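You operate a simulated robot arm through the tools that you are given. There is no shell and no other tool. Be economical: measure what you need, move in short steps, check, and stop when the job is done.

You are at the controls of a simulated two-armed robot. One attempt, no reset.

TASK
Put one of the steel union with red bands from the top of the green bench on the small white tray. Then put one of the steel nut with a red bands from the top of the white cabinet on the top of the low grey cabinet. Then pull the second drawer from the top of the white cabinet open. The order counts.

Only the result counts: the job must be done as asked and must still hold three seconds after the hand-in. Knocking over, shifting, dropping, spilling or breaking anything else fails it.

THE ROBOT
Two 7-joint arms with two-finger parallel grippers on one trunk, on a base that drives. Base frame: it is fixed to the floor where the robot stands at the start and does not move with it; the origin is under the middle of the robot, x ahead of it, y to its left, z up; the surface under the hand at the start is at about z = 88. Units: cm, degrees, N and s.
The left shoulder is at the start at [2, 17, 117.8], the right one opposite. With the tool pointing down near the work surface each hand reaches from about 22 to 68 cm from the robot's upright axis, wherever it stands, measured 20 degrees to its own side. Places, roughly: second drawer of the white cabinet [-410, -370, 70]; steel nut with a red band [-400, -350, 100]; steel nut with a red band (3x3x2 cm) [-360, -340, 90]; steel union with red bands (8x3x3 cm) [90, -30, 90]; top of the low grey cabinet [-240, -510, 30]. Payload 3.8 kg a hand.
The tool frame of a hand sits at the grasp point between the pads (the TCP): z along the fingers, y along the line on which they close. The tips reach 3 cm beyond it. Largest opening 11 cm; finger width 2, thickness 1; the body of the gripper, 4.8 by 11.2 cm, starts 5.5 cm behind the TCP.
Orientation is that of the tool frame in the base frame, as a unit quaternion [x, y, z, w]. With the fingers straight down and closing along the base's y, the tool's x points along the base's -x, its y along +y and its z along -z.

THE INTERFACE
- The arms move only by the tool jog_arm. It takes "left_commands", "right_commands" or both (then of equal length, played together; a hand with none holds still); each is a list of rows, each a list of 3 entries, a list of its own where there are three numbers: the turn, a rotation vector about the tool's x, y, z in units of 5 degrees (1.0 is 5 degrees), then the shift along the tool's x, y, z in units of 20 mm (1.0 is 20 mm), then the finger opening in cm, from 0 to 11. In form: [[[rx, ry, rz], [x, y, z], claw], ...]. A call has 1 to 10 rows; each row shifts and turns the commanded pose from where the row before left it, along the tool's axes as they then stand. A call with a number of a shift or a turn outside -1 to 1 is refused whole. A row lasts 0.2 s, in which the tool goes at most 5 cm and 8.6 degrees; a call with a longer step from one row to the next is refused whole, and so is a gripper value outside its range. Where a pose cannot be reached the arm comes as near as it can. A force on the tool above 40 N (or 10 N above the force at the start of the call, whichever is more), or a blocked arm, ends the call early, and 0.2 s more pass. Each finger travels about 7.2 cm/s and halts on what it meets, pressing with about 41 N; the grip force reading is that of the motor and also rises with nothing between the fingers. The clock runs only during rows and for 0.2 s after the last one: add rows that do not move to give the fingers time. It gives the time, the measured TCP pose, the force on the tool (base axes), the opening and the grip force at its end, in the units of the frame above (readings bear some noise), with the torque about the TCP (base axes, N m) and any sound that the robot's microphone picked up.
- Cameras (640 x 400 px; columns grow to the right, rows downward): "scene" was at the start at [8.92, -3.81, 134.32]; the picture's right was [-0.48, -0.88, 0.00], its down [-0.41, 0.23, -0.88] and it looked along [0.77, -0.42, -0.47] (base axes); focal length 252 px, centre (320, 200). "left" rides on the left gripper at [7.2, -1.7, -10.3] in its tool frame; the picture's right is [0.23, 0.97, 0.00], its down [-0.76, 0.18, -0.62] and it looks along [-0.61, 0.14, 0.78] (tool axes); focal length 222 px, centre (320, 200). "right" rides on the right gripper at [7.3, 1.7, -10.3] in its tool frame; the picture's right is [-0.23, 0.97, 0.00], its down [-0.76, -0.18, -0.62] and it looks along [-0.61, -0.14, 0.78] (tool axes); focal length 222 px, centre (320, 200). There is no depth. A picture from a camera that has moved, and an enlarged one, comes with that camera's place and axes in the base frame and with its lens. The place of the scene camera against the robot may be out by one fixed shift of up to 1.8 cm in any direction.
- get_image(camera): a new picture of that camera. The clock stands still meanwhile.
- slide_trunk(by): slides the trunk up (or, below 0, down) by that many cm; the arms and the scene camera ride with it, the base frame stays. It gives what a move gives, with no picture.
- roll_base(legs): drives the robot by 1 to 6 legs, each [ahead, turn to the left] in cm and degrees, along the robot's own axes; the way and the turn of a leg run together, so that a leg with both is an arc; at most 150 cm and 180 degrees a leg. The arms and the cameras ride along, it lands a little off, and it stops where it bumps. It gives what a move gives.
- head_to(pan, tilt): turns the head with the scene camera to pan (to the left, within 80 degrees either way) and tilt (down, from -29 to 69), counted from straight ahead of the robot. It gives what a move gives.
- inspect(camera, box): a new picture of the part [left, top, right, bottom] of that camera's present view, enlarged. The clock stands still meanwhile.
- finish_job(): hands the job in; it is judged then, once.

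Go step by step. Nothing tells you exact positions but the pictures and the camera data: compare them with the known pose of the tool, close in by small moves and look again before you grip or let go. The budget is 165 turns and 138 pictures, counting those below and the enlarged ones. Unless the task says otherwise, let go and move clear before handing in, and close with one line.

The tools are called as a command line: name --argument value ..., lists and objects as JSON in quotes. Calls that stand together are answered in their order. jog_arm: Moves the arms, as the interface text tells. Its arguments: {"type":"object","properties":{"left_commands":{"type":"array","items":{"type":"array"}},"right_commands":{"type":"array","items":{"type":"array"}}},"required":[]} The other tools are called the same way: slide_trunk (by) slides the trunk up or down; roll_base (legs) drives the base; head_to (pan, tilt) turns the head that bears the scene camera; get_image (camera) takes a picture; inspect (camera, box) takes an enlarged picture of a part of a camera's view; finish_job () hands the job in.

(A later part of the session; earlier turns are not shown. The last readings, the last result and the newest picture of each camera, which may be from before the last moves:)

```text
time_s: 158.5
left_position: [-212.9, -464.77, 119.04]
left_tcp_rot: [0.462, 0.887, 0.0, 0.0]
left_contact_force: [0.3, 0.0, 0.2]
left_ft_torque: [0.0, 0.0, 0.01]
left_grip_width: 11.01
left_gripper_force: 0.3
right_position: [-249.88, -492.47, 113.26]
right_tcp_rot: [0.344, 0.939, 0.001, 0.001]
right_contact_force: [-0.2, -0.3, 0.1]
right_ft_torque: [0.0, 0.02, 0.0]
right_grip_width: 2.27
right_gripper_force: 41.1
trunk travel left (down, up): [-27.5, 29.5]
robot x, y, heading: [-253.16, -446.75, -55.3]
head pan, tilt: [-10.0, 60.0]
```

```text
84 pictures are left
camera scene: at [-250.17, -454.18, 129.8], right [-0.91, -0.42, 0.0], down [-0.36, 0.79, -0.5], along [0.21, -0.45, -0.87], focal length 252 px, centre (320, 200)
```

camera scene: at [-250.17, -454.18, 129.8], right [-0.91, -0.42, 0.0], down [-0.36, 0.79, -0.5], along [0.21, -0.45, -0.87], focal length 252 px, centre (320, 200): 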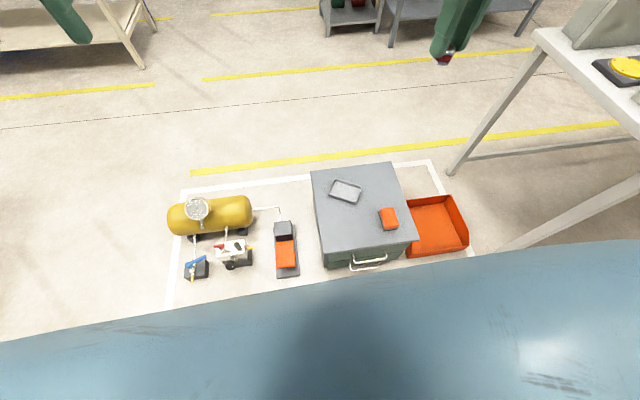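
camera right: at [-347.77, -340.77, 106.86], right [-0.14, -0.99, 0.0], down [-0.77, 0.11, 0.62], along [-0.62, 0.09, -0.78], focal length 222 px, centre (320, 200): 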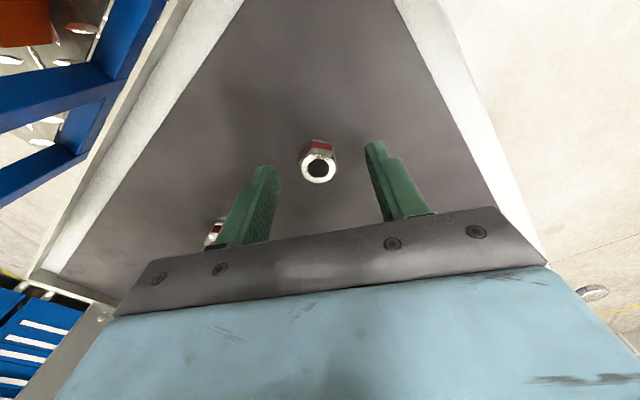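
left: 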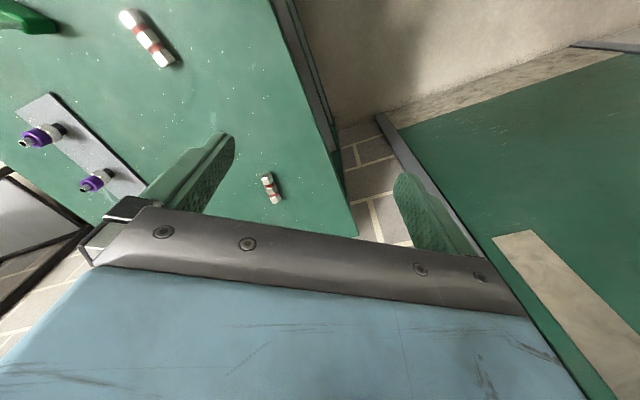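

The view agrees with my estimates. I'll lower the trunk to reach down to the cabinet.

slide_trunk --by -27

get_image --camera "right"

```text
time_s: 161.2
left_position: [-212.98, -464.97, 92.04]
left_tcp_rot: [0.463, 0.887, 0.0, 0.0]
left_contact_force: [-0.3, 0.5, -0.3]
left_ft_torque: [-0.02, 0.0, -0.01]
left_grip_width: 11.02
left_gripper_force: 0.0
right_position: [-250.0, -492.41, 86.23]
right_tcp_rot: [0.344, 0.939, 0.0, 0.001]
right_contact_force: [0.3, 0.3, -1.0]
right_ft_torque: [-0.01, 0.01, -0.02]
right_grip_width: 2.28
right_gripper_force: 40.9
trunk travel left (down, up): [-0.5, 56.5]
robot x, y, heading: [-252.71, -446.61, -55.1]
head pan, tilt: [-10.0, 60.0]
```

```text
83 pictures are left
camera right: at [-254.4, -486.45, 96.53], right [0.8, 0.6, 0.0], down [0.47, -0.63, 0.62], along [0.37, -0.5, -0.78], focal length 222 px, centre (320, 200)
```

right: 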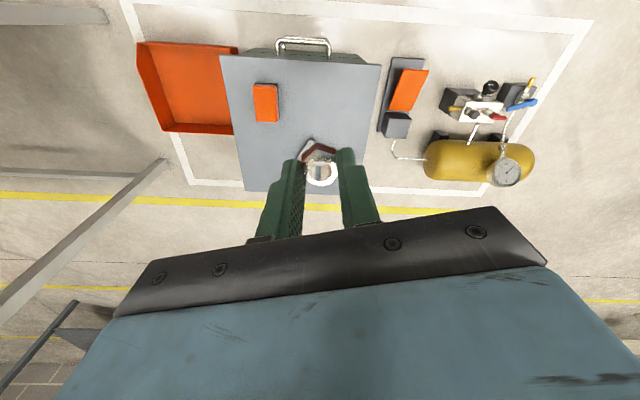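

I'll move over the free spot and go down in two calls, stopping well above the top.

jog_arm --right_commands '[[[0, 0, 0], [-0.66, 0.03, 1], 0], [[0, 0, 0], [-0.66, 0.03, 1], 0], [[0, 0, 0], [-0.66, 0.03, 1], 0], [[0, 0, 0], [-0.66, 0.03, 1], 0], [[0, 0, 0], [-0.66, 0.03, 1], 0], [[0, 0, 0], [-0.66, 0.03, 1], 0], [[0, 0, 0], [-0.66, 0.03, 1], 0], [[0, 0, 0], [-0.66, 0.03, 1], 0], [[0, 0, 0], [-0.66, 0.03, 1], 0], [[0, 0, 0], [-0.66, 0.03, 1], 0]]'

jog_arm --right_commands '[[[0, 0, 0], [0, 0, 1], 0], [[0, 0, 0], [0, 0, 1], 0], [[0, 0, 0], [0, 0, 1], 0], [[0, 0, 0], [0, 0, 1], 0], [[0, 0, 0], [0, 0, 1], 0], [[0, 0, 0], [0, 0, 1], 0], [[0, 0, 0], [0, 0, 0], 0]]'

get_image --camera "right"

get_image --camera "scene"

```text
time_s: 163.4
left_position: [-213.02, -464.79, 92.1]
left_tcp_rot: [0.462, 0.887, 0.001, 0.0]
left_contact_force: [-0.4, -0.2, -0.3]
left_ft_torque: [-0.03, 0.03, 0.03]
left_grip_width: 11.0
left_gripper_force: 0.1
right_position: [-243.17, -499.62, 68.09]
right_tcp_rot: [0.343, 0.939, 0.0, 0.001]
right_contact_force: [0.7, 0.2, -0.1]
right_ft_torque: [0.02, -0.01, -0.02]
right_grip_width: 2.27
right_gripper_force: 40.5
right hand out of reach, approached as far as the arm can: row 8, 9, 10
trunk travel left (down, up): [-0.5, 56.5]
robot x, y, heading: [-252.87, -446.88, -55.2]
head pan, tilt: [-10.0, 60.0]
```

```text
time_s: 165.0
left_position: [-212.98, -464.73, 92.06]
left_tcp_rot: [0.463, 0.887, 0.001, 0.0]
left_contact_force: [0.0, -0.2, -0.4]
left_ft_torque: [0.0, -0.03, 0.01]
left_grip_width: 11.0
left_gripper_force: 0.0
right_position: [-248.38, -498.34, 60.23]
right_tcp_rot: [0.344, 0.939, 0.0, 0.001]
right_contact_force: [0.3, 0.6, -0.9]
right_ft_torque: [-0.02, 0.01, 0.01]
right_grip_width: 2.27
right_gripper_force: 40.6
right hand out of reach, approached as far as the arm can: row 1, 2, 3, 4, 5, 6
trunk travel left (down, up): [-0.5, 56.5]
robot x, y, heading: [-253.01, -447.03, -55.4]
head pan, tilt: [-10.0, 60.0]
```

```text
82 pictures are left
camera right: at [-252.89, -492.33, 70.49], right [0.8, 0.6, 0.0], down [0.46, -0.63, 0.62], along [0.37, -0.5, -0.78], focal length 222 px, centre (320, 200)
```

right: 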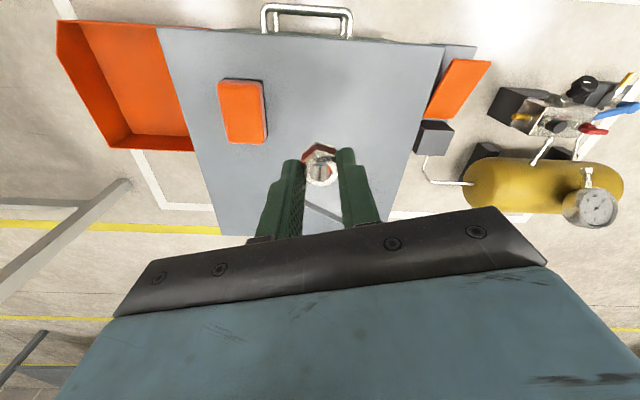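

```text
81 pictures are left
camera scene: at [-250.17, -454.18, 102.8], right [-0.91, -0.42, 0.0], down [-0.36, 0.79, -0.5], along [0.21, -0.45, -0.87], focal length 252 px, centre (320, 200)
```

scene: 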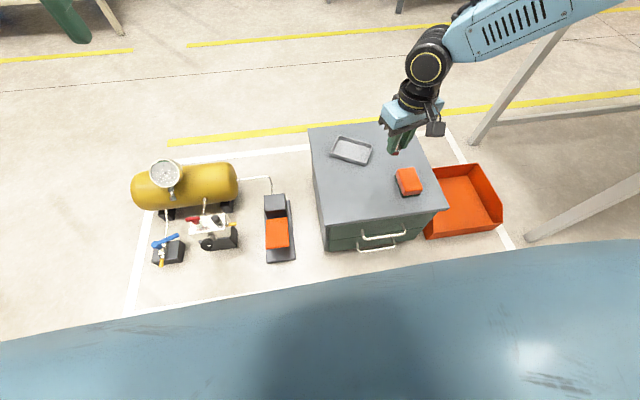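

The arm's joint limits push the hand right as it goes down. I'll turn the base left by 15° so the spot lies further to the right, where the arm is freer.

roll_base --legs '[[0, 15]]'

jog_arm --right_commands '[[[0, 0, 0], [0, 0, 1], 0], [[0, 0, 0], [0, 0, 1], 0], [[0, 0, 0], [0, 0, 0], 0]]'

```text
time_s: 166.3
left_position: [-209.58, -453.62, 92.07]
left_tcp_rot: [0.34, 0.94, 0.001, 0.0]
left_contact_force: [-1.2, -0.2, 0.0]
left_ft_torque: [0.03, -0.03, -0.01]
left_grip_width: 11.0
left_gripper_force: 0.1
right_position: [-235.13, -495.34, 60.21]
right_tcp_rot: [0.216, 0.976, 0.001, 0.001]
right_contact_force: [0.1, -0.9, 0.2]
right_ft_torque: [0.0, -0.02, -0.02]
right_grip_width: 2.28
right_gripper_force: 41.4
trunk travel left (down, up): [-0.5, 56.5]
robot x, y, heading: [-252.88, -447.04, -40.1]
head pan, tilt: [-10.0, 60.0]
```

```text
time_s: 167.1
left_position: [-209.82, -453.6, 92.08]
left_tcp_rot: [0.34, 0.94, -0.001, 0.0]
left_contact_force: [-0.1, -0.1, 0.5]
left_ft_torque: [0.01, 0.01, 0.01]
left_grip_width: 11.0
left_gripper_force: 0.1
right_position: [-236.95, -495.41, 58.4]
right_tcp_rot: [0.216, 0.976, 0.001, 0.001]
right_contact_force: [0.1, 0.1, 0.0]
right_ft_torque: [-0.02, 0.04, -0.02]
right_grip_width: 2.3
right_gripper_force: 41.1
right hand out of reach, approached as far as the arm can: row 1, 2
trunk travel left (down, up): [-0.5, 56.5]
robot x, y, heading: [-252.9, -446.65, -39.9]
head pan, tilt: [-10.0, 60.0]
```

jog_arm --right_commands '[[[0, 0, 0], [0, -0.95, 0], 0], [[0, 0, 0], [0, -0.95, 0], 0], [[0, 0, 0], [0, -0.95, 0], 0], [[0, 0, 0], [0, 0, 1], 0], [[0, 0, 0], [0, 0, 1], 0], [[0, 0, 0], [0, 0, 1], 0], [[0, 0, 0], [0, 0, 1], 0], [[0, 0, 0], [0, 0, 0], 0]]'

get_image --camera "scene"

```text
time_s: 168.9
left_position: [-209.71, -453.59, 92.1]
left_tcp_rot: [0.34, 0.94, 0.0, 0.0]
left_contact_force: [0.5, -0.3, 0.1]
left_ft_torque: [0.0, -0.03, 0.01]
left_grip_width: 11.01
left_gripper_force: 0.1
right_position: [-242.18, -499.88, 54.65]
right_tcp_rot: [0.215, 0.977, 0.001, 0.002]
right_contact_force: [0.0, 0.3, 0.5]
right_ft_torque: [-0.01, 0.02, -0.03]
right_grip_width: 2.28
right_gripper_force: 41.3
right hand out of reach, approached as far as the arm can: row 4, 5, 6, 7
trunk travel left (down, up): [-0.5, 56.5]
robot x, y, heading: [-252.82, -447.12, -39.8]
head pan, tilt: [-10.0, 60.0]
```

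```text
80 pictures are left
camera scene: at [-248.27, -452.85, 102.8], right [-0.76, -0.64, 0.0], down [-0.56, 0.66, -0.5], along [0.32, -0.38, -0.87], focal length 252 px, centre (320, 200)
```

scene: 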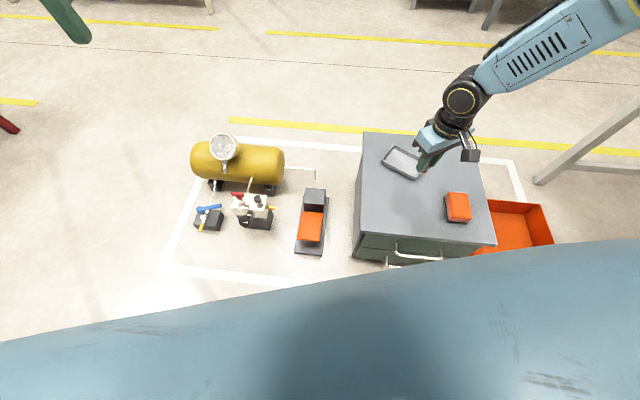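

The arm still stops at z = 55. I'll turn the wrist to a more natural angle for this side and try going down again.

jog_arm --right_commands '[[[0, 0, 1], [0, 0, 0], 0], [[0, 0, 1], [0, 0, 0], 0], [[0, 0, 1], [0, 0, 0], 0], [[0, 0, 1], [0, 0, 0], 0], [[0, 0, 1], [0, 0, 0], 0], [[0, 0, 1], [0, 0, 0], 0], [[0, 0, 0], [0, 0, 1], 0], [[0, 0, 0], [0, 0, 1], 0], [[0, 0, 0], [0, 0, 1], 0], [[0, 0, 0], [0, 0, 0], 0]]'

```text
time_s: 171.1
left_position: [-209.62, -453.67, 92.07]
left_tcp_rot: [0.34, 0.941, -0.001, -0.001]
left_contact_force: [0.5, 0.6, -0.8]
left_ft_torque: [0.01, -0.01, -0.03]
left_grip_width: 11.0
left_gripper_force: 0.1
right_position: [-244.78, -499.31, 53.24]
right_tcp_rot: [0.461, 0.887, 0.001, 0.001]
right_contact_force: [0.3, -0.4, -1.0]
right_ft_torque: [0.01, 0.01, 0.01]
right_grip_width: 2.29
right_gripper_force: 41.1
right hand out of reach, approached as far as the arm can: row 7, 8, 9
trunk travel left (down, up): [-0.5, 56.5]
robot x, y, heading: [-253.03, -446.68, -39.9]
head pan, tilt: [-10.0, 60.0]
```

head_to --pan -60 --tilt 35

get_image --camera "scene"

```text
time_s: 172.3
left_position: [-209.76, -453.7, 92.04]
left_tcp_rot: [0.34, 0.94, 0.0, 0.001]
left_contact_force: [-0.2, 0.7, -0.2]
left_ft_torque: [0.01, -0.01, -0.03]
left_grip_width: 11.0
left_gripper_force: 0.1
right_position: [-244.53, -499.35, 53.28]
right_tcp_rot: [0.461, 0.887, 0.001, 0.001]
right_contact_force: [-0.1, 0.2, -0.5]
right_ft_torque: [0.02, -0.02, 0.02]
right_grip_width: 2.28
right_gripper_force: 41.2
trunk travel left (down, up): [-0.5, 56.5]
robot x, y, heading: [-253.01, -446.87, -39.6]
head pan, tilt: [-60.0, 35.0]
```

```text
79 pictures are left
camera scene: at [-254.06, -456.42, 106.22], right [-0.99, 0.17, 0.0], down [0.1, 0.57, -0.82], along [-0.14, -0.81, -0.57], focal length 252 px, centre (320, 200)
```

scene: 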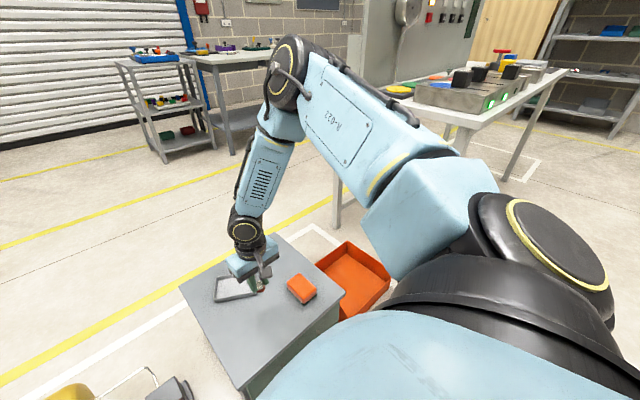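

The elbow stands further out than the wrist, so the spot is too close for a vertical tool this low. I'll lift up, back the base away by 10 cm, stretch out at height, and then go down.

jog_arm --right_commands '[[[0, 0, 0], [0, 0, -1], 0], [[0, 0, 0], [0, 0, -1], 0], [[0, 0, 0], [0, 0, -1], 0], [[0, 0, 0], [0, 0, -1], 0], [[0, 0, 0], [0, 0, -1], 0], [[0, 0, 0], [0, 0, -1], 0], [[0, 0, 0], [0, 0, -1], 0], [[0, 0, 0], [0, 0, -1], 0], [[0, 0, 0], [0, 0, -1], 0], [[0, 0, 0], [0, 0, -1], 0]]'

roll_base --legs '[[-11, 0]]'

```text
time_s: 174.5
left_position: [-209.75, -453.66, 92.03]
left_tcp_rot: [0.34, 0.94, -0.001, 0.0]
left_contact_force: [0.3, -0.8, 0.2]
left_ft_torque: [0.03, -0.05, -0.04]
left_grip_width: 11.02
left_gripper_force: 0.1
right_position: [-244.67, -499.4, 73.34]
right_tcp_rot: [0.461, 0.887, 0.002, 0.001]
right_contact_force: [0.8, -0.6, -0.6]
right_ft_torque: [-0.02, 0.0, 0.02]
right_grip_width: 2.28
right_gripper_force: 41.0
trunk travel left (down, up): [-0.5, 56.5]
robot x, y, heading: [-253.27, -447.2, -39.7]
head pan, tilt: [-60.0, 35.0]
```

```text
time_s: 175.7
left_position: [-218.1, -446.59, 92.2]
left_tcp_rot: [0.341, 0.94, 0.0, 0.0]
left_contact_force: [0.5, -0.7, 0.0]
left_ft_torque: [-0.01, -0.03, 0.03]
left_grip_width: 10.99
left_gripper_force: 0.1
right_position: [-253.01, -492.28, 73.3]
right_tcp_rot: [0.462, 0.887, 0.001, 0.002]
right_contact_force: [0.5, -0.2, -0.6]
right_ft_torque: [0.0, 0.04, -0.01]
right_grip_width: 2.26
right_gripper_force: 40.6
trunk travel left (down, up): [-0.5, 56.5]
robot x, y, heading: [-261.27, -439.89, -39.6]
head pan, tilt: [-60.0, 35.0]
```

jog_arm --right_commands '[[[0, 0, 0], [-0.906, 0.4, 0], 0], [[0, 0, 0], [-0.906, 0.4, 0], 0], [[0, 0, 0], [-0.906, 0.4, 0], 0], [[0, 0, 0], [-0.906, 0.4, 0], 0], [[0, 0, 0], [-0.906, 0.4, 0], 0], [[0, 0, 0], [-0.906, 0.4, 0], 0], [[0, 0, 0], [-0.906, 0.4, 0], 0], [[0, 0, 0], [-0.906, 0.4, 0], 0], [[0, 0, 0], [0, 0, 0], 0]]'

jog_arm --right_commands '[[[0, 0, 0], [0, 0, 1], 0], [[0, 0, 0], [0, 0, 1], 0], [[0, 0, 0], [0, 0, 1], 0], [[0, 0, 0], [0, 0, 1], 0], [[0, 0, 0], [0, 0, 1], 0], [[0, 0, 0], [0, 0, 1], 0], [[0, 0, 0], [0, 0, 1], 0], [[0, 0, 0], [0, 0, 1], 0], [[0, 0, 0], [0, 0, 0], 0]]'

get_image --camera "scene"

```text
time_s: 177.7
left_position: [-218.1, -446.63, 92.11]
left_tcp_rot: [0.34, 0.94, 0.0, 0.0]
left_contact_force: [0.5, 0.1, -0.4]
left_ft_torque: [-0.03, 0.0, 0.01]
left_grip_width: 11.0
left_gripper_force: 0.0
right_position: [-239.42, -500.45, 73.39]
right_tcp_rot: [0.461, 0.888, 0.002, 0.001]
right_contact_force: [0.3, -0.2, -0.6]
right_ft_torque: [0.01, 0.01, 0.0]
right_grip_width: 2.26
right_gripper_force: 41.0
trunk travel left (down, up): [-0.5, 56.5]
robot x, y, heading: [-261.71, -440.2, -40.1]
head pan, tilt: [-60.0, 35.0]
```

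```text
time_s: 179.7
left_position: [-218.1, -446.61, 92.2]
left_tcp_rot: [0.341, 0.94, 0.0, 0.0]
left_contact_force: [0.6, -0.8, -0.1]
left_ft_torque: [0.0, -0.03, 0.03]
left_grip_width: 11.0
left_gripper_force: 0.1
right_position: [-244.72, -498.29, 60.92]
right_tcp_rot: [0.462, 0.887, 0.001, 0.002]
right_contact_force: [-0.3, 0.3, -0.9]
right_ft_torque: [0.01, -0.01, -0.03]
right_grip_width: 2.25
right_gripper_force: 41.4
right hand out of reach, approached as far as the arm can: row 2, 3, 4, 5, 6, 7, 8
trunk travel left (down, up): [-0.5, 56.5]
robot x, y, heading: [-261.12, -439.91, -39.9]
head pan, tilt: [-60.0, 35.0]
```

```text
78 pictures are left
camera scene: at [-262.45, -449.43, 106.23], right [-0.98, 0.17, 0.0], down [0.1, 0.56, -0.82], along [-0.14, -0.81, -0.57], focal length 252 px, centre (320, 200)
```

scene: 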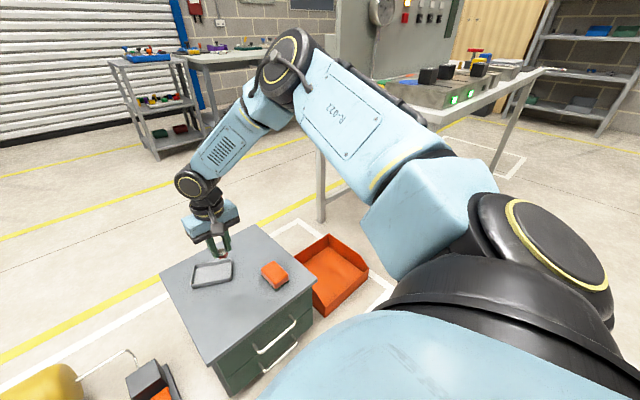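

The upper arm hasn't moved between tries, so a shoulder or wrist limit holds it with the tool straight down. I'll test whether tilting the tool along the forearm lets it go lower.

jog_arm --right_commands '[[[-0.819, -0.574, 0], [0, 0, 0], 0], [[-0.819, -0.574, 0], [0, 0, 0], 0], [[-0.819, -0.574, 0], [0, 0, 0], 0], [[-0.819, -0.574, 0], [0, 0, 0], 0], [[-0.819, -0.574, 0], [0, 0, 0], 0], [[0, 0, 0], [0, 0, 1], 0], [[0, 0, 0], [0, 0, 1], 0], [[0, 0, 0], [0, 0, 1], 0], [[0, 0, 0], [0, 0, 1], 0], [[0, 0, 0], [0, 0, 0], 0]]'

```text
time_s: 181.9
left_position: [-218.08, -446.68, 92.14]
left_tcp_rot: [0.34, 0.94, 0.0, -0.001]
left_contact_force: [1.0, 0.3, -0.6]
left_ft_torque: [-0.03, 0.03, 0.01]
left_grip_width: 10.98
left_gripper_force: 0.0
right_position: [-243.38, -498.29, 58.47]
right_tcp_rot: [0.451, 0.865, 0.102, 0.193]
right_contact_force: [-0.7, 0.5, -0.7]
right_ft_torque: [-0.01, 0.01, 0.0]
right_grip_width: 2.27
right_gripper_force: 41.4
right hand out of reach, approached as far as the arm can: row 7, 8, 9
trunk travel left (down, up): [-0.5, 56.5]
robot x, y, heading: [-261.71, -440.1, -39.9]
head pan, tilt: [-60.0, 35.0]
```

Comparing the stops, the hand gets lower the further the spot lies to the right of the shoulder. I'll straighten the tool, lift, and turn the base left so the cabinet is at my right side.

jog_arm --right_commands '[[[0.819, 0.574, 0], [0, 0, 0], 0], [[0.819, 0.574, 0], [0, 0, 0], 0], [[0.819, 0.574, 0], [0, 0, 0], 0], [[0.819, 0.574, 0], [0, 0, 0], 0], [[0.819, 0.574, 0], [0, 0, 0], 0], [[0, 0, 0], [0, 0, -1], 0], [[0, 0, 0], [0, 0, -1], 0], [[0, 0, 0], [0, 0, -1], 0], [[0, 0, 0], [0, 0, -1], 0], [[0, 0, 0], [0, 0, -1], 0]]'

roll_base --legs '[[0, 44]]'

head_to --pan -70 --tilt 40

get_image --camera "scene"

```text
time_s: 184.1
left_position: [-218.05, -446.69, 92.07]
left_tcp_rot: [0.34, 0.94, -0.001, 0.0]
left_contact_force: [0.9, -0.1, -0.5]
left_ft_torque: [0.01, 0.01, 0.04]
left_grip_width: 10.99
left_gripper_force: 0.0
right_position: [-245.21, -497.55, 70.26]
right_tcp_rot: [0.46, 0.888, 0.001, 0.0]
right_contact_force: [-1.2, 1.0, -0.2]
right_ft_torque: [0.02, 0.02, 0.0]
right_grip_width: 2.25
right_gripper_force: 40.4
right hand out of reach, approached as far as the arm can: row 3, 4, 5
trunk travel left (down, up): [-0.5, 56.5]
robot x, y, heading: [-261.39, -439.83, -39.9]
head pan, tilt: [-60.0, 35.0]
```

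```text
time_s: 186.5
left_position: [-225.24, -415.05, 91.95]
left_tcp_rot: [-0.031, 1.0, 0.0, 0.0]
left_contact_force: [0.0, 0.0, 0.5]
left_ft_torque: [0.04, 0.02, 0.01]
left_grip_width: 11.03
left_gripper_force: 0.2
right_position: [-210.09, -470.69, 70.16]
right_tcp_rot: [0.1, 0.995, 0.002, 0.001]
right_contact_force: [-1.1, 0.7, 0.1]
right_ft_torque: [-0.01, 0.01, -0.01]
right_grip_width: 2.26
right_gripper_force: 41.4
trunk travel left (down, up): [-0.5, 56.5]
robot x, y, heading: [-261.39, -440.06, 3.5]
head pan, tilt: [-60.0, 35.0]
```

```text
time_s: 187.2
left_position: [-225.4, -415.11, 92.13]
left_tcp_rot: [-0.032, 0.999, 0.0, 0.0]
left_contact_force: [-0.1, -0.1, 0.9]
left_ft_torque: [0.0, 0.0, 0.0]
left_grip_width: 11.0
left_gripper_force: 0.1
right_position: [-210.13, -470.7, 70.22]
right_tcp_rot: [0.099, 0.995, 0.001, 0.002]
right_contact_force: [0.1, -0.7, -0.6]
right_ft_torque: [-0.02, 0.01, -0.01]
right_grip_width: 2.27
right_gripper_force: 40.4
trunk travel left (down, up): [-0.5, 56.5]
robot x, y, heading: [-261.17, -440.29, 3.7]
head pan, tilt: [-70.0, 40.0]
```

```text
77 pictures are left
camera scene: at [-257.05, -447.07, 105.47], right [-0.92, -0.4, 0.0], down [-0.26, 0.59, -0.77], along [0.31, -0.7, -0.64], focal length 252 px, centre (320, 200)
```

scene: 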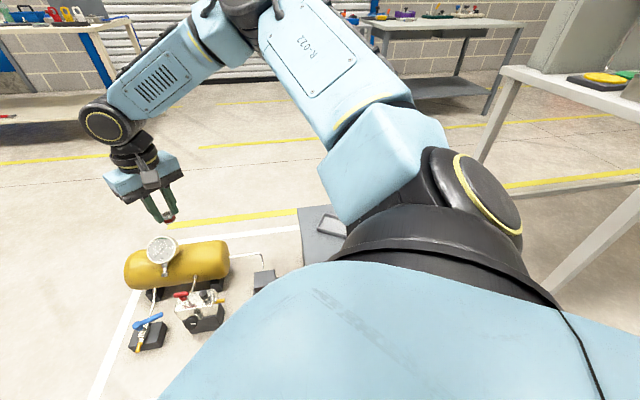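

jog_arm --right_commands '[[[0, 0, 0], [0.635, -0.97, 0], 0], [[0, 0, 0], [0.635, -0.97, 0], 0], [[0, 0, 0], [0.635, -0.97, 0], 0], [[0, 0, 0], [0.635, -0.97, 0], 0], [[0, 0, 0], [0.635, -0.97, 0], 0], [[0, 0, 0], [0.635, -0.97, 0], 0], [[0, 0, 0], [0.635, -0.97, 0], 0], [[0, 0, 0], [0.635, -0.97, 0], 0], [[0, 0, 0], [0.635, -0.97, 0], 0]]'

jog_arm --right_commands '[[[0, 0, 1], [0, 0, 0], 0], [[0, 0, 1], [0, 0, 0], 0], [[0, 0, 1], [0, 0, 0], 0], [[0, 0, 1], [0, 0, 0], 0], [[0, 0, 1], [0, 0, 0], 0], [[0, 0, 1], [0, 0, 0], 0], [[0, 0, 0], [0, 0, 0], 0]]'

```text
time_s: 189.2
left_position: [-225.27, -414.99, 92.02]
left_tcp_rot: [-0.031, 1.0, 0.0, 0.0]
left_contact_force: [0.0, -0.3, 0.5]
left_ft_torque: [-0.06, -0.02, 0.01]
left_grip_width: 10.99
left_gripper_force: 0.1
right_position: [-224.73, -485.36, 70.09]
right_tcp_rot: [0.1, 0.995, 0.002, 0.0]
right_contact_force: [-0.2, -0.1, -0.5]
right_ft_torque: [-0.02, -0.04, 0.01]
right_grip_width: 2.27
right_gripper_force: 41.2
trunk travel left (down, up): [-0.5, 56.5]
robot x, y, heading: [-261.38, -439.74, 3.4]
head pan, tilt: [-70.0, 40.0]
```

```text
time_s: 190.8
left_position: [-225.41, -415.16, 92.04]
left_tcp_rot: [-0.031, 1.0, 0.0, 0.0]
left_contact_force: [0.8, -0.4, -0.4]
left_ft_torque: [0.02, -0.04, -0.01]
left_grip_width: 11.02
left_gripper_force: 0.0
right_position: [-224.85, -485.55, 70.04]
right_tcp_rot: [0.356, 0.935, 0.002, 0.001]
right_contact_force: [0.4, -0.6, -0.9]
right_ft_torque: [0.02, -0.04, 0.0]
right_grip_width: 2.24
right_gripper_force: 41.1
trunk travel left (down, up): [-0.5, 56.5]
robot x, y, heading: [-261.48, -439.99, 3.7]
head pan, tilt: [-70.0, 40.0]
```

jog_arm --right_commands '[[[0, 0, 0], [0.05, -1, 0], 0], [[0, 0, 0], [0.05, -1, 0], 0], [[0, 0, 0], [0.05, -1, 0], 0], [[0, 0, 0], [0.05, -1, 0], 0], [[0, 0, 0], [0.05, -1, 0], 0], [[0, 0, 0], [0.05, -1, 0], 0], [[0, 0, 0], [0.05, -1, 0], 0], [[0, 0, 0], [0.05, -1, 0], 0], [[0, 0, 0], [0.05, -1, 0], 0], [[0, 0, 0], [0.05, -1, 0], 0]]'

jog_arm --right_commands '[[[0, 0, 0], [0, 0, 1], 0], [[0, 0, 0], [0, 0, 1], 0], [[0, 0, 0], [0, 0, 1], 0], [[0, 0, 0], [0, 0, 1], 0], [[0, 0, 0], [0, 0, 1], 0], [[0, 0, 0], [0, 0, 1], 0], [[0, 0, 0], [0, 0, 1], 0], [[0, 0, 0], [0, 0, 1], 0], [[0, 0, 0], [0, 0, 0], 0]]'

get_image --camera "scene"

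```text
time_s: 193.0
left_position: [-225.36, -415.11, 91.99]
left_tcp_rot: [-0.032, 1.0, 0.0, 0.001]
left_contact_force: [0.3, 0.1, -0.1]
left_ft_torque: [0.0, 0.02, 0.0]
left_grip_width: 10.99
left_gripper_force: 0.1
right_position: [-238.84, -499.88, 70.05]
right_tcp_rot: [0.355, 0.935, 0.002, 0.0]
right_contact_force: [0.4, -0.4, -1.8]
right_ft_torque: [-0.01, -0.02, -0.05]
right_grip_width: 2.25
right_gripper_force: 41.0
trunk travel left (down, up): [-0.5, 56.5]
robot x, y, heading: [-261.13, -439.84, 3.5]
head pan, tilt: [-70.0, 40.0]
```

```text
time_s: 195.0
left_position: [-225.39, -415.06, 92.01]
left_tcp_rot: [-0.032, 0.999, 0.0, 0.0]
left_contact_force: [1.2, 0.6, -0.6]
left_ft_torque: [-0.03, 0.02, 0.01]
left_grip_width: 11.0
left_gripper_force: 0.0
right_position: [-238.78, -499.75, 54.08]
right_tcp_rot: [0.355, 0.935, 0.002, 0.001]
right_contact_force: [-0.2, 0.1, -0.6]
right_ft_torque: [0.0, 0.01, 0.01]
right_grip_width: 2.27
right_gripper_force: 40.3
trunk travel left (down, up): [-0.5, 56.5]
robot x, y, heading: [-261.68, -439.85, 3.6]
head pan, tilt: [-70.0, 40.0]
```

```text
76 pictures are left
camera scene: at [-257.05, -447.07, 105.47], right [-0.92, -0.4, 0.0], down [-0.26, 0.59, -0.77], along [0.3, -0.7, -0.64], focal length 252 px, centre (320, 200)
```

scene: 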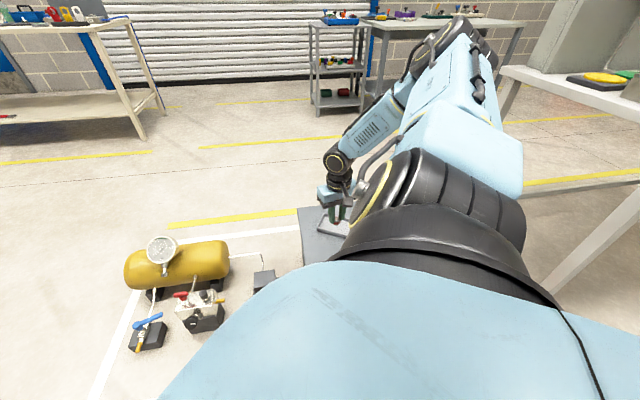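

That works, and the hand goes straight down now. I'll continue lower and look with the wrist camera.

jog_arm --right_commands '[[[0, 0, 0], [0, 0, 1], 0], [[0, 0, 0], [0, 0, 1], 0], [[0, 0, 0], [0, 0, 1], 0], [[0, 0, 0], [0, 0, 1], 0], [[0, 0, 0], [0, 0, 1], 0], [[0, 0, 0], [0, 0, 1], 0], [[0, 0, 0], [0, 0, 0], 0]]'

get_image --camera "right"

inspect --camera "scene" --box '[260, 120, 400, 280]'

```text
time_s: 196.6
left_position: [-225.34, -414.89, 92.07]
left_tcp_rot: [-0.031, 1.0, 0.0, 0.0]
left_contact_force: [-0.3, -1.0, -0.6]
left_ft_torque: [-0.02, 0.01, -0.02]
left_grip_width: 10.99
left_gripper_force: 0.1
right_position: [-238.7, -499.75, 42.03]
right_tcp_rot: [0.355, 0.935, 0.001, 0.0]
right_contact_force: [1.2, 0.1, 0.1]
right_ft_torque: [-0.03, 0.0, 0.01]
right_grip_width: 2.28
right_gripper_force: 40.7
trunk travel left (down, up): [-0.5, 56.5]
robot x, y, heading: [-261.36, -440.07, 3.4]
head pan, tilt: [-70.0, 40.0]
```

```text
75 pictures are left
camera right: at [-242.99, -493.76, 52.37], right [0.82, 0.58, 0.0], down [0.45, -0.64, 0.62], along [0.36, -0.51, -0.78], focal length 222 px, centre (320, 200)
```

right: 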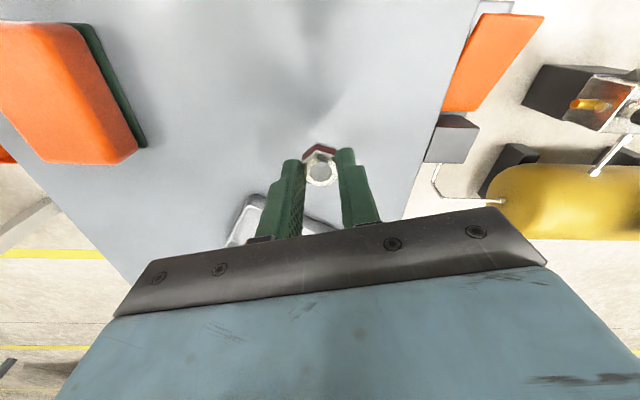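

```text
2.50 times, centred on (330, 200) of scene
camera zoom: at [-257.05, -447.07, 105.47], right [-0.92, -0.4, 0.0], down [-0.26, 0.59, -0.77], along [0.3, -0.7, -0.64], focal length 631 px, centre (295, 200)
```

zoom: 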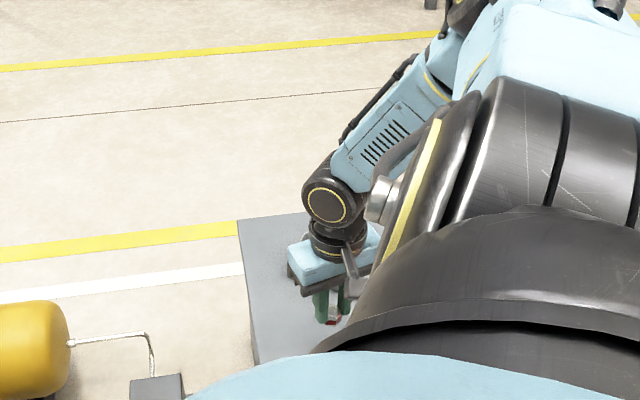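

The bracket is about 12 cm beyond the fingers. I'll move 3 cm back from it and go down further.

jog_arm --right_commands '[[[0, 0, 0], [0.75, 0, 0.5], 0], [[0, 0, 0], [0.75, 0, 1], 0], [[0, 0, 0], [0, 0, 1], 0], [[0, 0, 0], [0, 0, 1], 0], [[0, 0, 0], [0, 0, 0], 0]]'

inspect --camera "right" --box '[220, 80, 420, 230]'

```text
time_s: 197.7
left_position: [-225.49, -414.82, 91.97]
left_tcp_rot: [-0.03, 1.0, -0.001, 0.001]
left_contact_force: [0.0, 1.1, 0.4]
left_ft_torque: [-0.04, -0.01, 0.02]
left_grip_width: 11.01
left_gripper_force: 0.1
right_position: [-240.75, -498.02, 36.06]
right_tcp_rot: [0.356, 0.935, -0.002, 0.003]
right_contact_force: [-9.8, 12.4, 43.3]
right_ft_torque: [0.75, 0.23, 0.14]
right_grip_width: 2.26
right_gripper_force: 40.9
trunk travel left (down, up): [-0.5, 56.5]
robot x, y, heading: [-261.37, -440.0, 3.2]
head pan, tilt: [-70.0, 40.0]
stopped in row 5 (right hand): the force on the tool passed its limit at 120 N (the readings are from after the stop); the commanded pose is now the measured one
```

```text
2.67 times, centred on (320, 155) of right
camera zoom: at [-245.04, -491.86, 46.26], right [0.82, 0.58, 0.0], down [0.45, -0.64, 0.63], along [0.36, -0.51, -0.78], focal length 592 px, centre (320, 320)
```

zoom: 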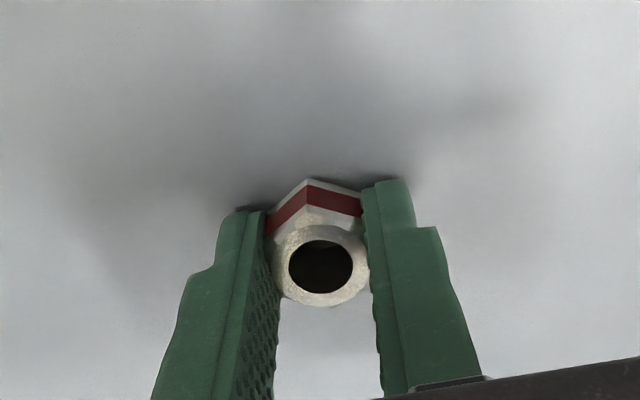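

The nut has reached the cabinet top, which is at z ≈ 33, higher than I took it to be. I'll ease up a little to relieve the force, then check.

jog_arm --right_commands '[[[0, 0, 0], [0, 0, -0.12], 0], [[0, 0, 0], [0, 0, 0], 0]]'

get_image --camera "right"

```text
time_s: 198.2
left_position: [-225.4, -414.87, 92.03]
left_tcp_rot: [-0.03, 1.0, -0.002, 0.0]
left_contact_force: [0.1, 0.0, -0.3]
left_ft_torque: [0.01, 0.0, -0.01]
left_grip_width: 11.02
left_gripper_force: 0.1
right_position: [-240.68, -497.93, 36.11]
right_tcp_rot: [0.356, 0.935, -0.001, 0.003]
right_contact_force: [-7.0, 11.3, 31.7]
right_ft_torque: [0.57, 0.27, -0.01]
right_grip_width: 2.28
right_gripper_force: 40.9
trunk travel left (down, up): [-0.5, 56.5]
robot x, y, heading: [-261.46, -439.92, 3.5]
head pan, tilt: [-70.0, 40.0]
```

```text
72 pictures are left
camera right: at [-245.04, -491.87, 46.26], right [0.82, 0.58, 0.0], down [0.45, -0.64, 0.63], along [0.36, -0.51, -0.78], focal length 222 px, centre (320, 200)
```

right: 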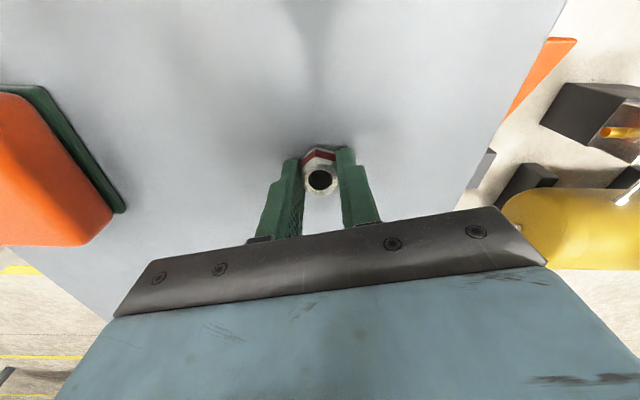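

jog_arm --right_commands '[[[0, 0, 0], [0, 0, -0.25], 0], [[0, 0, 0], [0, 0, 0], 0]]'

```text
time_s: 198.8
left_position: [-225.38, -415.06, 91.99]
left_tcp_rot: [-0.03, 1.0, -0.001, 0.0]
left_contact_force: [0.6, 0.0, 0.5]
left_ft_torque: [0.0, 0.02, 0.0]
left_grip_width: 11.01
left_gripper_force: 0.1
right_position: [-240.84, -498.1, 36.14]
right_tcp_rot: [0.355, 0.935, -0.001, 0.002]
right_contact_force: [0.1, -0.6, -1.0]
right_ft_torque: [-0.02, -0.02, 0.02]
right_grip_width: 2.28
right_gripper_force: 41.0
trunk travel left (down, up): [-0.5, 56.5]
robot x, y, heading: [-261.28, -439.87, 3.5]
head pan, tilt: [-70.0, 40.0]
```

The contact force is now zero with the nut resting at the surface. I'll open gently and lift straight up.

jog_arm --right_commands '[[[0, 0, 0], [0, 0, 0], 2.8], [[0, 0, 0], [0, 0, 0], 4], [[0, 0, 0], [0, 0, 0], 5], [[0, 0, 0], [0, 0, 0], 5], [[0, 0, 0], [0, 0, -0.5], 5], [[0, 0, 0], [0, 0, -1], 5], [[0, 0, 0], [0, 0, -1], 5], [[0, 0, 0], [0, 0, -1], 5], [[0, 0, 0], [0, 0, -1], 5], [[0, 0, 0], [0, 0, 0], 5]]'

get_image --camera "right"

```text
time_s: 201.1
left_position: [-225.3, -415.22, 92.03]
left_tcp_rot: [-0.031, 1.0, 0.0, 0.0]
left_contact_force: [0.1, 0.3, -0.3]
left_ft_torque: [0.02, 0.03, -0.03]
left_grip_width: 10.99
left_gripper_force: 0.1
right_position: [-240.72, -497.94, 45.41]
right_tcp_rot: [0.356, 0.935, -0.001, 0.002]
right_contact_force: [-1.1, 0.2, 0.0]
right_ft_torque: [-0.02, 0.01, -0.01]
right_grip_width: 5.01
right_gripper_force: 0.0
trunk travel left (down, up): [-0.5, 56.5]
robot x, y, heading: [-261.47, -439.96, 3.4]
head pan, tilt: [-70.0, 40.0]
```

```text
71 pictures are left
camera right: at [-245.06, -491.91, 55.67], right [0.82, 0.58, 0.0], down [0.45, -0.64, 0.63], along [0.36, -0.51, -0.78], focal length 222 px, centre (320, 200)
```

right: 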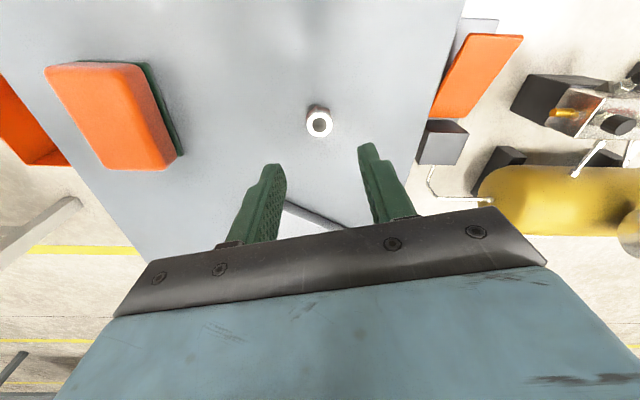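

The nut stands on the cabinet top, clear of the other things. Next I'll lift the hand, bring it back in front of me, raise the trunk, and go to the white cabinet's drawers.

jog_arm --right_commands '[[[0, 0, 0], [0, 0, -1], 5], [[0, 0, 0], [0, 0, -1], 5], [[0, 0, 0], [0, 0, -1], 5], [[0, 0, 0], [0, 0, -1], 5], [[0, 0, 0], [0, 0, -1], 5], [[0, 0, 0], [0, 0, -1], 5], [[0, 0, 0], [0, 0, -1], 5], [[0, 0, 0], [0, 0, -1], 5], [[0, 0, 0], [0, 0, -1], 5], [[0, 0, 0], [0, 0, -1], 5]]'

jog_arm --right_commands '[[[0, 0, 0], [0, 0, -1], 5], [[0, 0, 0], [0, 1, -1], 5], [[0, 0, 0], [0, 1, -1], 5], [[0, 0, 0], [0, 1, -0.5], 5], [[0, 0, 0], [0, 1, 0], 5], [[0, 0, 0], [0, 1, 0], 5], [[0, 0, 0], [0, 1, 0], 5], [[0, 0, 0], [0, 1, 0], 5], [[0, 0, 0], [0, 1, 0], 5], [[0, 0, 0], [0, 1, 0], 5]]'

slide_trunk --by 27

get_image --camera "scene"

```text
time_s: 203.2
left_position: [-225.25, -415.09, 92.08]
left_tcp_rot: [-0.03, 1.0, -0.001, -0.001]
left_contact_force: [-0.8, 0.0, -0.2]
left_ft_torque: [0.02, -0.02, 0.0]
left_grip_width: 10.98
left_gripper_force: 0.0
right_position: [-240.97, -497.84, 65.43]
right_tcp_rot: [0.356, 0.935, -0.001, 0.002]
right_contact_force: [-0.6, 0.0, -0.4]
right_ft_torque: [-0.01, -0.02, 0.02]
right_grip_width: 5.02
right_gripper_force: 0.1
trunk travel left (down, up): [-0.5, 56.5]
robot x, y, heading: [-261.5, -440.13, 3.6]
head pan, tilt: [-70.0, 40.0]
```

```text
time_s: 205.4
left_position: [-225.36, -415.21, 92.08]
left_tcp_rot: [-0.03, 1.0, 0.0, 0.001]
left_contact_force: [-0.5, 0.0, -0.2]
left_ft_torque: [0.0, 0.01, -0.01]
left_grip_width: 10.99
left_gripper_force: 0.1
right_position: [-228.8, -484.4, 72.41]
right_tcp_rot: [0.355, 0.935, -0.001, 0.003]
right_contact_force: [0.2, -0.2, -0.4]
right_ft_torque: [-0.02, 0.0, 0.0]
right_grip_width: 5.0
right_gripper_force: 0.1
trunk travel left (down, up): [-0.5, 56.5]
robot x, y, heading: [-261.37, -439.85, 3.2]
head pan, tilt: [-70.0, 40.0]
```

```text
time_s: 208.2
left_position: [-225.35, -415.07, 119.08]
left_tcp_rot: [-0.03, 1.0, 0.0, 0.001]
left_contact_force: [0.7, 0.1, 0.1]
left_ft_torque: [0.03, 0.0, 0.0]
left_grip_width: 11.0
left_gripper_force: 0.2
right_position: [-228.8, -484.47, 99.37]
right_tcp_rot: [0.356, 0.935, -0.001, 0.003]
right_contact_force: [0.7, 0.4, 0.2]
right_ft_torque: [-0.03, 0.01, 0.0]
right_grip_width: 5.01
right_gripper_force: 0.1
trunk travel left (down, up): [-27.5, 29.5]
robot x, y, heading: [-261.18, -439.97, 3.4]
head pan, tilt: [-70.0, 40.0]
```

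```text
70 pictures are left
camera scene: at [-257.07, -447.06, 132.46], right [-0.92, -0.4, 0.0], down [-0.26, 0.59, -0.77], along [0.3, -0.7, -0.64], focal length 252 px, centre (320, 200)
```

scene: 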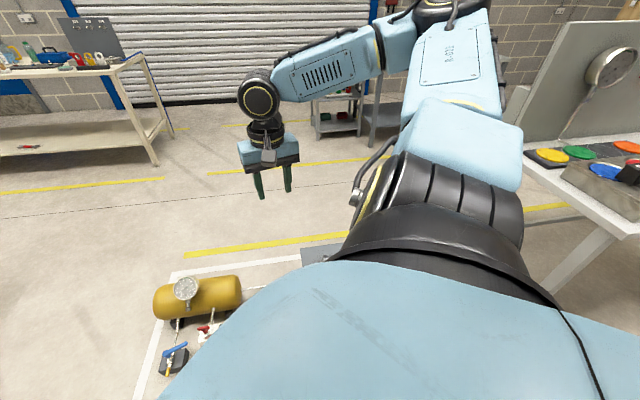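

roll_base --legs '[[0, 176], [60, 0]]'

head_to --pan -20 --tilt 30

get_image --camera "scene"

```text
time_s: 218.7
left_position: [-358.42, -460.97, 119.1]
left_tcp_rot: [1.0, -0.009, 0.0, 0.0]
left_contact_force: [-0.5, 0.2, 0.5]
left_ft_torque: [-0.01, -0.01, 0.02]
left_grip_width: 11.01
left_gripper_force: 0.0
right_position: [-349.45, -392.07, 99.41]
right_tcp_rot: [0.92, -0.392, -0.002, -0.001]
right_contact_force: [-0.7, -0.6, 0.1]
right_ft_torque: [-0.01, 0.03, -0.01]
right_grip_width: 5.03
right_gripper_force: 0.0
trunk travel left (down, up): [-27.5, 29.5]
robot x, y, heading: [-320.32, -438.96, 178.7]
head pan, tilt: [-70.0, 40.0]
```

```text
time_s: 219.9
left_position: [-358.44, -460.92, 118.97]
left_tcp_rot: [1.0, -0.009, 0.0, 0.0]
left_contact_force: [-0.5, 0.3, 0.4]
left_ft_torque: [0.02, 0.0, -0.01]
left_grip_width: 11.01
left_gripper_force: 0.1
right_position: [-349.39, -392.14, 99.47]
right_tcp_rot: [0.92, -0.391, -0.002, -0.001]
right_contact_force: [0.0, 0.1, -0.9]
right_ft_torque: [0.01, -0.03, -0.01]
right_grip_width: 5.04
right_gripper_force: 0.1
trunk travel left (down, up): [-27.5, 29.5]
robot x, y, heading: [-320.69, -439.03, 179.0]
head pan, tilt: [-20.0, 30.0]
```

```text
69 pictures are left
camera scene: at [-332.18, -435.11, 134.01], right [0.36, 0.93, 0.0], down [0.47, -0.18, -0.87], along [-0.81, 0.31, -0.5], focal length 252 px, centre (320, 200)
```

scene: 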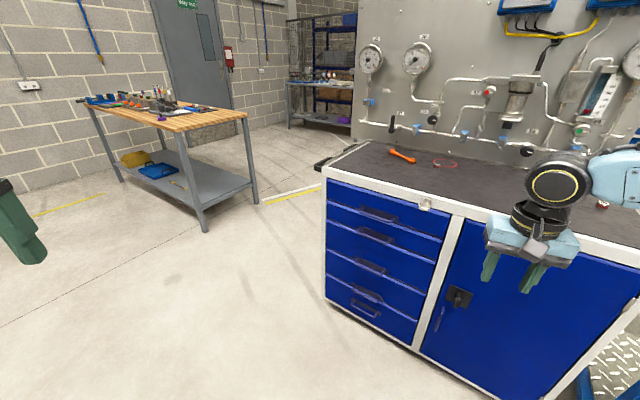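

I now see the drawers well from the front left, so I'll zoom in.

inspect --camera "scene" --box '[310, 150, 470, 350]'

inspect --camera "scene" --box '[330, 180, 460, 262]'

```text
2.00 times, centred on (390, 250) of scene
camera zoom: at [-332.18, -435.11, 134.01], right [0.36, 0.93, 0.0], down [0.47, -0.18, -0.87], along [-0.81, 0.31, -0.5], focal length 504 px, centre (180, 100)
```

zoom: 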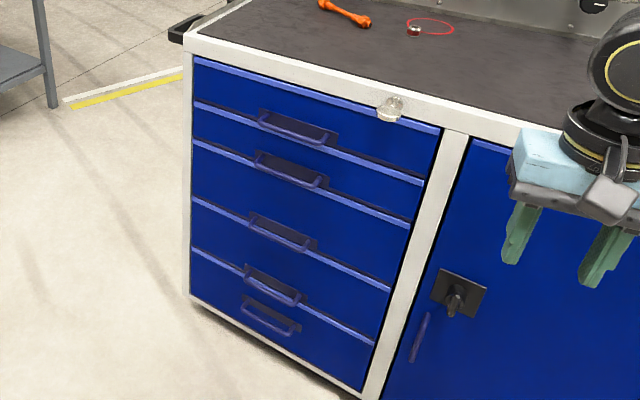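

```text
4.88 times, centred on (395, 221) of scene
camera zoom: at [-332.18, -435.11, 134.01], right [0.36, 0.93, 0.0], down [0.47, -0.18, -0.87], along [-0.81, 0.31, -0.5], focal length 1230 px, centre (-46, 98)
```

zoom: 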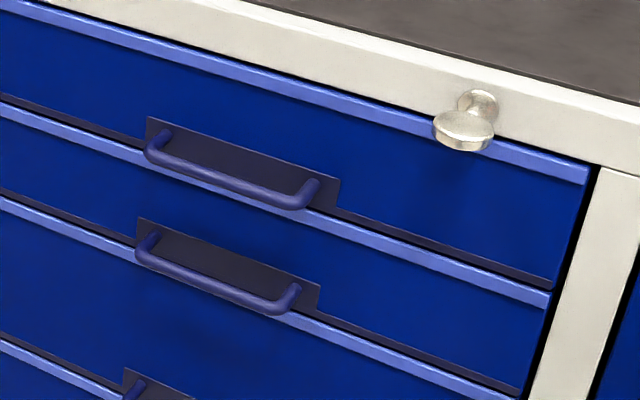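

There are five drawers, and the second one's bar handle is at about (-405, -381, 63). I'll raise the hand, drive in front of the drawers, and turn to face them.

jog_arm --right_commands '[[[0, 0, 0], [0, 0, -1], 5], [[0, 0, 0], [0, 0, -1], 5], [[0, 0, 0], [0, 0, -1], 5], [[0, 0, 0], [0, 0, -1], 5], [[0, 0, 0], [0, 0, -1], 5], [[0, 0, 0], [0, 0, -1], 5], [[0, 0, 0], [0, 0, 0], 5]]'

roll_base --legs '[[69, 0], [0, -49]]'

head_to --pan -20 --tilt 50

get_image --camera "scene"

```text
time_s: 221.5
left_position: [-358.4, -460.82, 119.12]
left_tcp_rot: [1.0, -0.009, 0.0, 0.0]
left_contact_force: [-0.5, -0.2, -0.1]
left_ft_torque: [0.06, -0.02, -0.03]
left_grip_width: 11.02
left_gripper_force: 0.0
right_position: [-349.34, -392.14, 111.28]
right_tcp_rot: [0.92, -0.393, -0.002, -0.001]
right_contact_force: [-0.7, 0.6, -0.2]
right_ft_torque: [-0.01, 0.02, -0.03]
right_grip_width: 5.01
right_gripper_force: 0.0
trunk travel left (down, up): [-27.5, 29.5]
robot x, y, heading: [-320.73, -439.22, 179.1]
head pan, tilt: [-20.0, 30.0]
```

```text
time_s: 227.5
left_position: [-430.97, -423.69, 118.99]
left_tcp_rot: [0.907, -0.422, 0.001, 0.0]
left_contact_force: [0.3, -0.2, 0.1]
left_ft_torque: [0.02, -0.01, 0.04]
left_grip_width: 10.99
left_gripper_force: 0.0
right_position: [-373.18, -385.14, 111.3]
right_tcp_rot: [-0.676, 0.737, 0.001, 0.001]
right_contact_force: [-0.2, 0.5, -0.9]
right_ft_torque: [-0.03, -0.01, 0.0]
right_grip_width: 5.02
right_gripper_force: 0.0
trunk travel left (down, up): [-27.5, 29.5]
robot x, y, heading: [-389.62, -437.63, 129.9]
head pan, tilt: [-20.0, 30.0]
```

```text
time_s: 228.3
left_position: [-431.03, -423.65, 119.07]
left_tcp_rot: [0.907, -0.421, 0.001, -0.001]
left_contact_force: [-0.2, 0.2, 0.3]
left_ft_torque: [0.03, -0.03, 0.0]
left_grip_width: 11.01
left_gripper_force: 0.1
right_position: [-373.28, -385.1, 111.3]
right_tcp_rot: [-0.676, 0.737, 0.001, 0.002]
right_contact_force: [-0.3, -0.4, -0.5]
right_ft_torque: [0.01, 0.0, 0.01]
right_grip_width: 5.0
right_gripper_force: 0.0
trunk travel left (down, up): [-27.5, 29.5]
robot x, y, heading: [-389.44, -437.78, 129.9]
head pan, tilt: [-20.0, 50.0]
```

```text
66 pictures are left
camera scene: at [-394.71, -428.24, 131.06], right [0.94, 0.34, 0.0], down [0.26, -0.72, -0.64], along [-0.22, 0.6, -0.77], focal length 252 px, centre (320, 200)
```

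scene: 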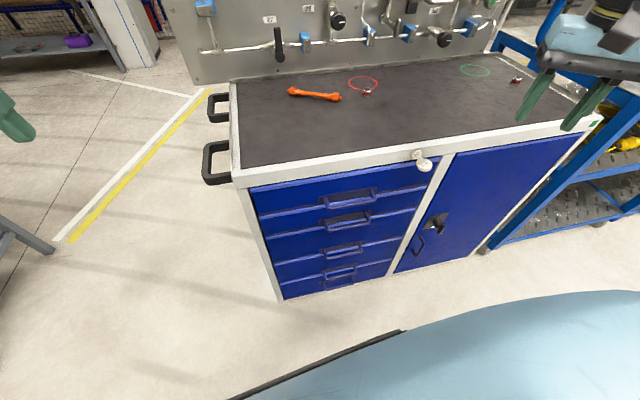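

Triangulating puts the second handle's bar at about (-402, -384, 66). I'll turn left so it lies to the right front, and twist the wrist so the fingers can close above and below the bar.

roll_base --legs '[[0, 25]]'

jog_arm --right_commands '[[[0, 0, 1], [0, 0, 0], 5], [[0, 0, 1], [0, 0, 0], 5], [[0, 0, 1], [0, 0, 0], 5], [[0, 0, 1], [0, 0, 0], 5], [[0, 0, 1], [0, 0, 0], 5], [[0, 0, 1], [0, 0, 0], 5], [[0, 0, 1], [0, 0, 0], 5], [[0, 0, 1], [0, 0, 0], 5], [[0, 0, 1], [0, 0, 0], 5], [[0, 0, 1], [0, 0, 0], 5]]'

jog_arm --right_commands '[[[0, 0, 1], [0, 0, 0], 5], [[0, 0, 1], [0, 0, 0], 5], [[0, 0, 1], [0, 0, 0], 5], [[0, 0, 1], [0, 0, 0], 5], [[0, 0, 1], [0, 0, 0], 5], [[0, 0, 0], [0, 0, 0], 5]]'

```text
time_s: 230.0
left_position: [-433.16, -442.15, 119.11]
left_tcp_rot: [0.976, -0.217, 0.0, 0.0]
left_contact_force: [-0.3, -1.0, -0.4]
left_ft_torque: [0.01, -0.01, -0.01]
left_grip_width: 11.0
left_gripper_force: 0.2
right_position: [-396.77, -383.11, 111.35]
right_tcp_rot: [0.819, -0.574, -0.002, -0.001]
right_contact_force: [-0.1, 0.5, 0.4]
right_ft_torque: [-0.02, -0.02, -0.01]
right_grip_width: 4.99
right_gripper_force: 0.1
trunk travel left (down, up): [-27.5, 29.5]
robot x, y, heading: [-389.77, -437.3, 154.9]
head pan, tilt: [-20.0, 50.0]
```

```text
time_s: 232.2
left_position: [-433.13, -442.21, 119.06]
left_tcp_rot: [0.976, -0.216, 0.0, 0.0]
left_contact_force: [-0.7, 0.1, -0.8]
left_ft_torque: [0.0, -0.01, 0.01]
left_grip_width: 10.99
left_gripper_force: 0.0
right_position: [-396.83, -383.27, 111.3]
right_tcp_rot: [-0.497, 0.868, 0.002, 0.001]
right_contact_force: [0.4, -0.4, 0.6]
right_ft_torque: [0.01, 0.0, 0.02]
right_grip_width: 5.01
right_gripper_force: 0.0
trunk travel left (down, up): [-27.5, 29.5]
robot x, y, heading: [-389.56, -437.8, 154.8]
head pan, tilt: [-20.0, 50.0]
```

```text
time_s: 233.6
left_position: [-433.1, -442.27, 119.08]
left_tcp_rot: [0.976, -0.217, 0.0, 0.001]
left_contact_force: [0.5, 1.4, 0.0]
left_ft_torque: [0.01, -0.02, 0.0]
left_grip_width: 11.0
left_gripper_force: 0.1
right_position: [-396.73, -383.17, 111.24]
right_tcp_rot: [-0.298, 0.954, 0.003, 0.001]
right_contact_force: [0.1, -0.2, -0.1]
right_ft_torque: [0.0, 0.0, -0.01]
right_grip_width: 4.99
right_gripper_force: 0.1
trunk travel left (down, up): [-27.5, 29.5]
robot x, y, heading: [-389.63, -437.6, 154.8]
head pan, tilt: [-20.0, 50.0]
```

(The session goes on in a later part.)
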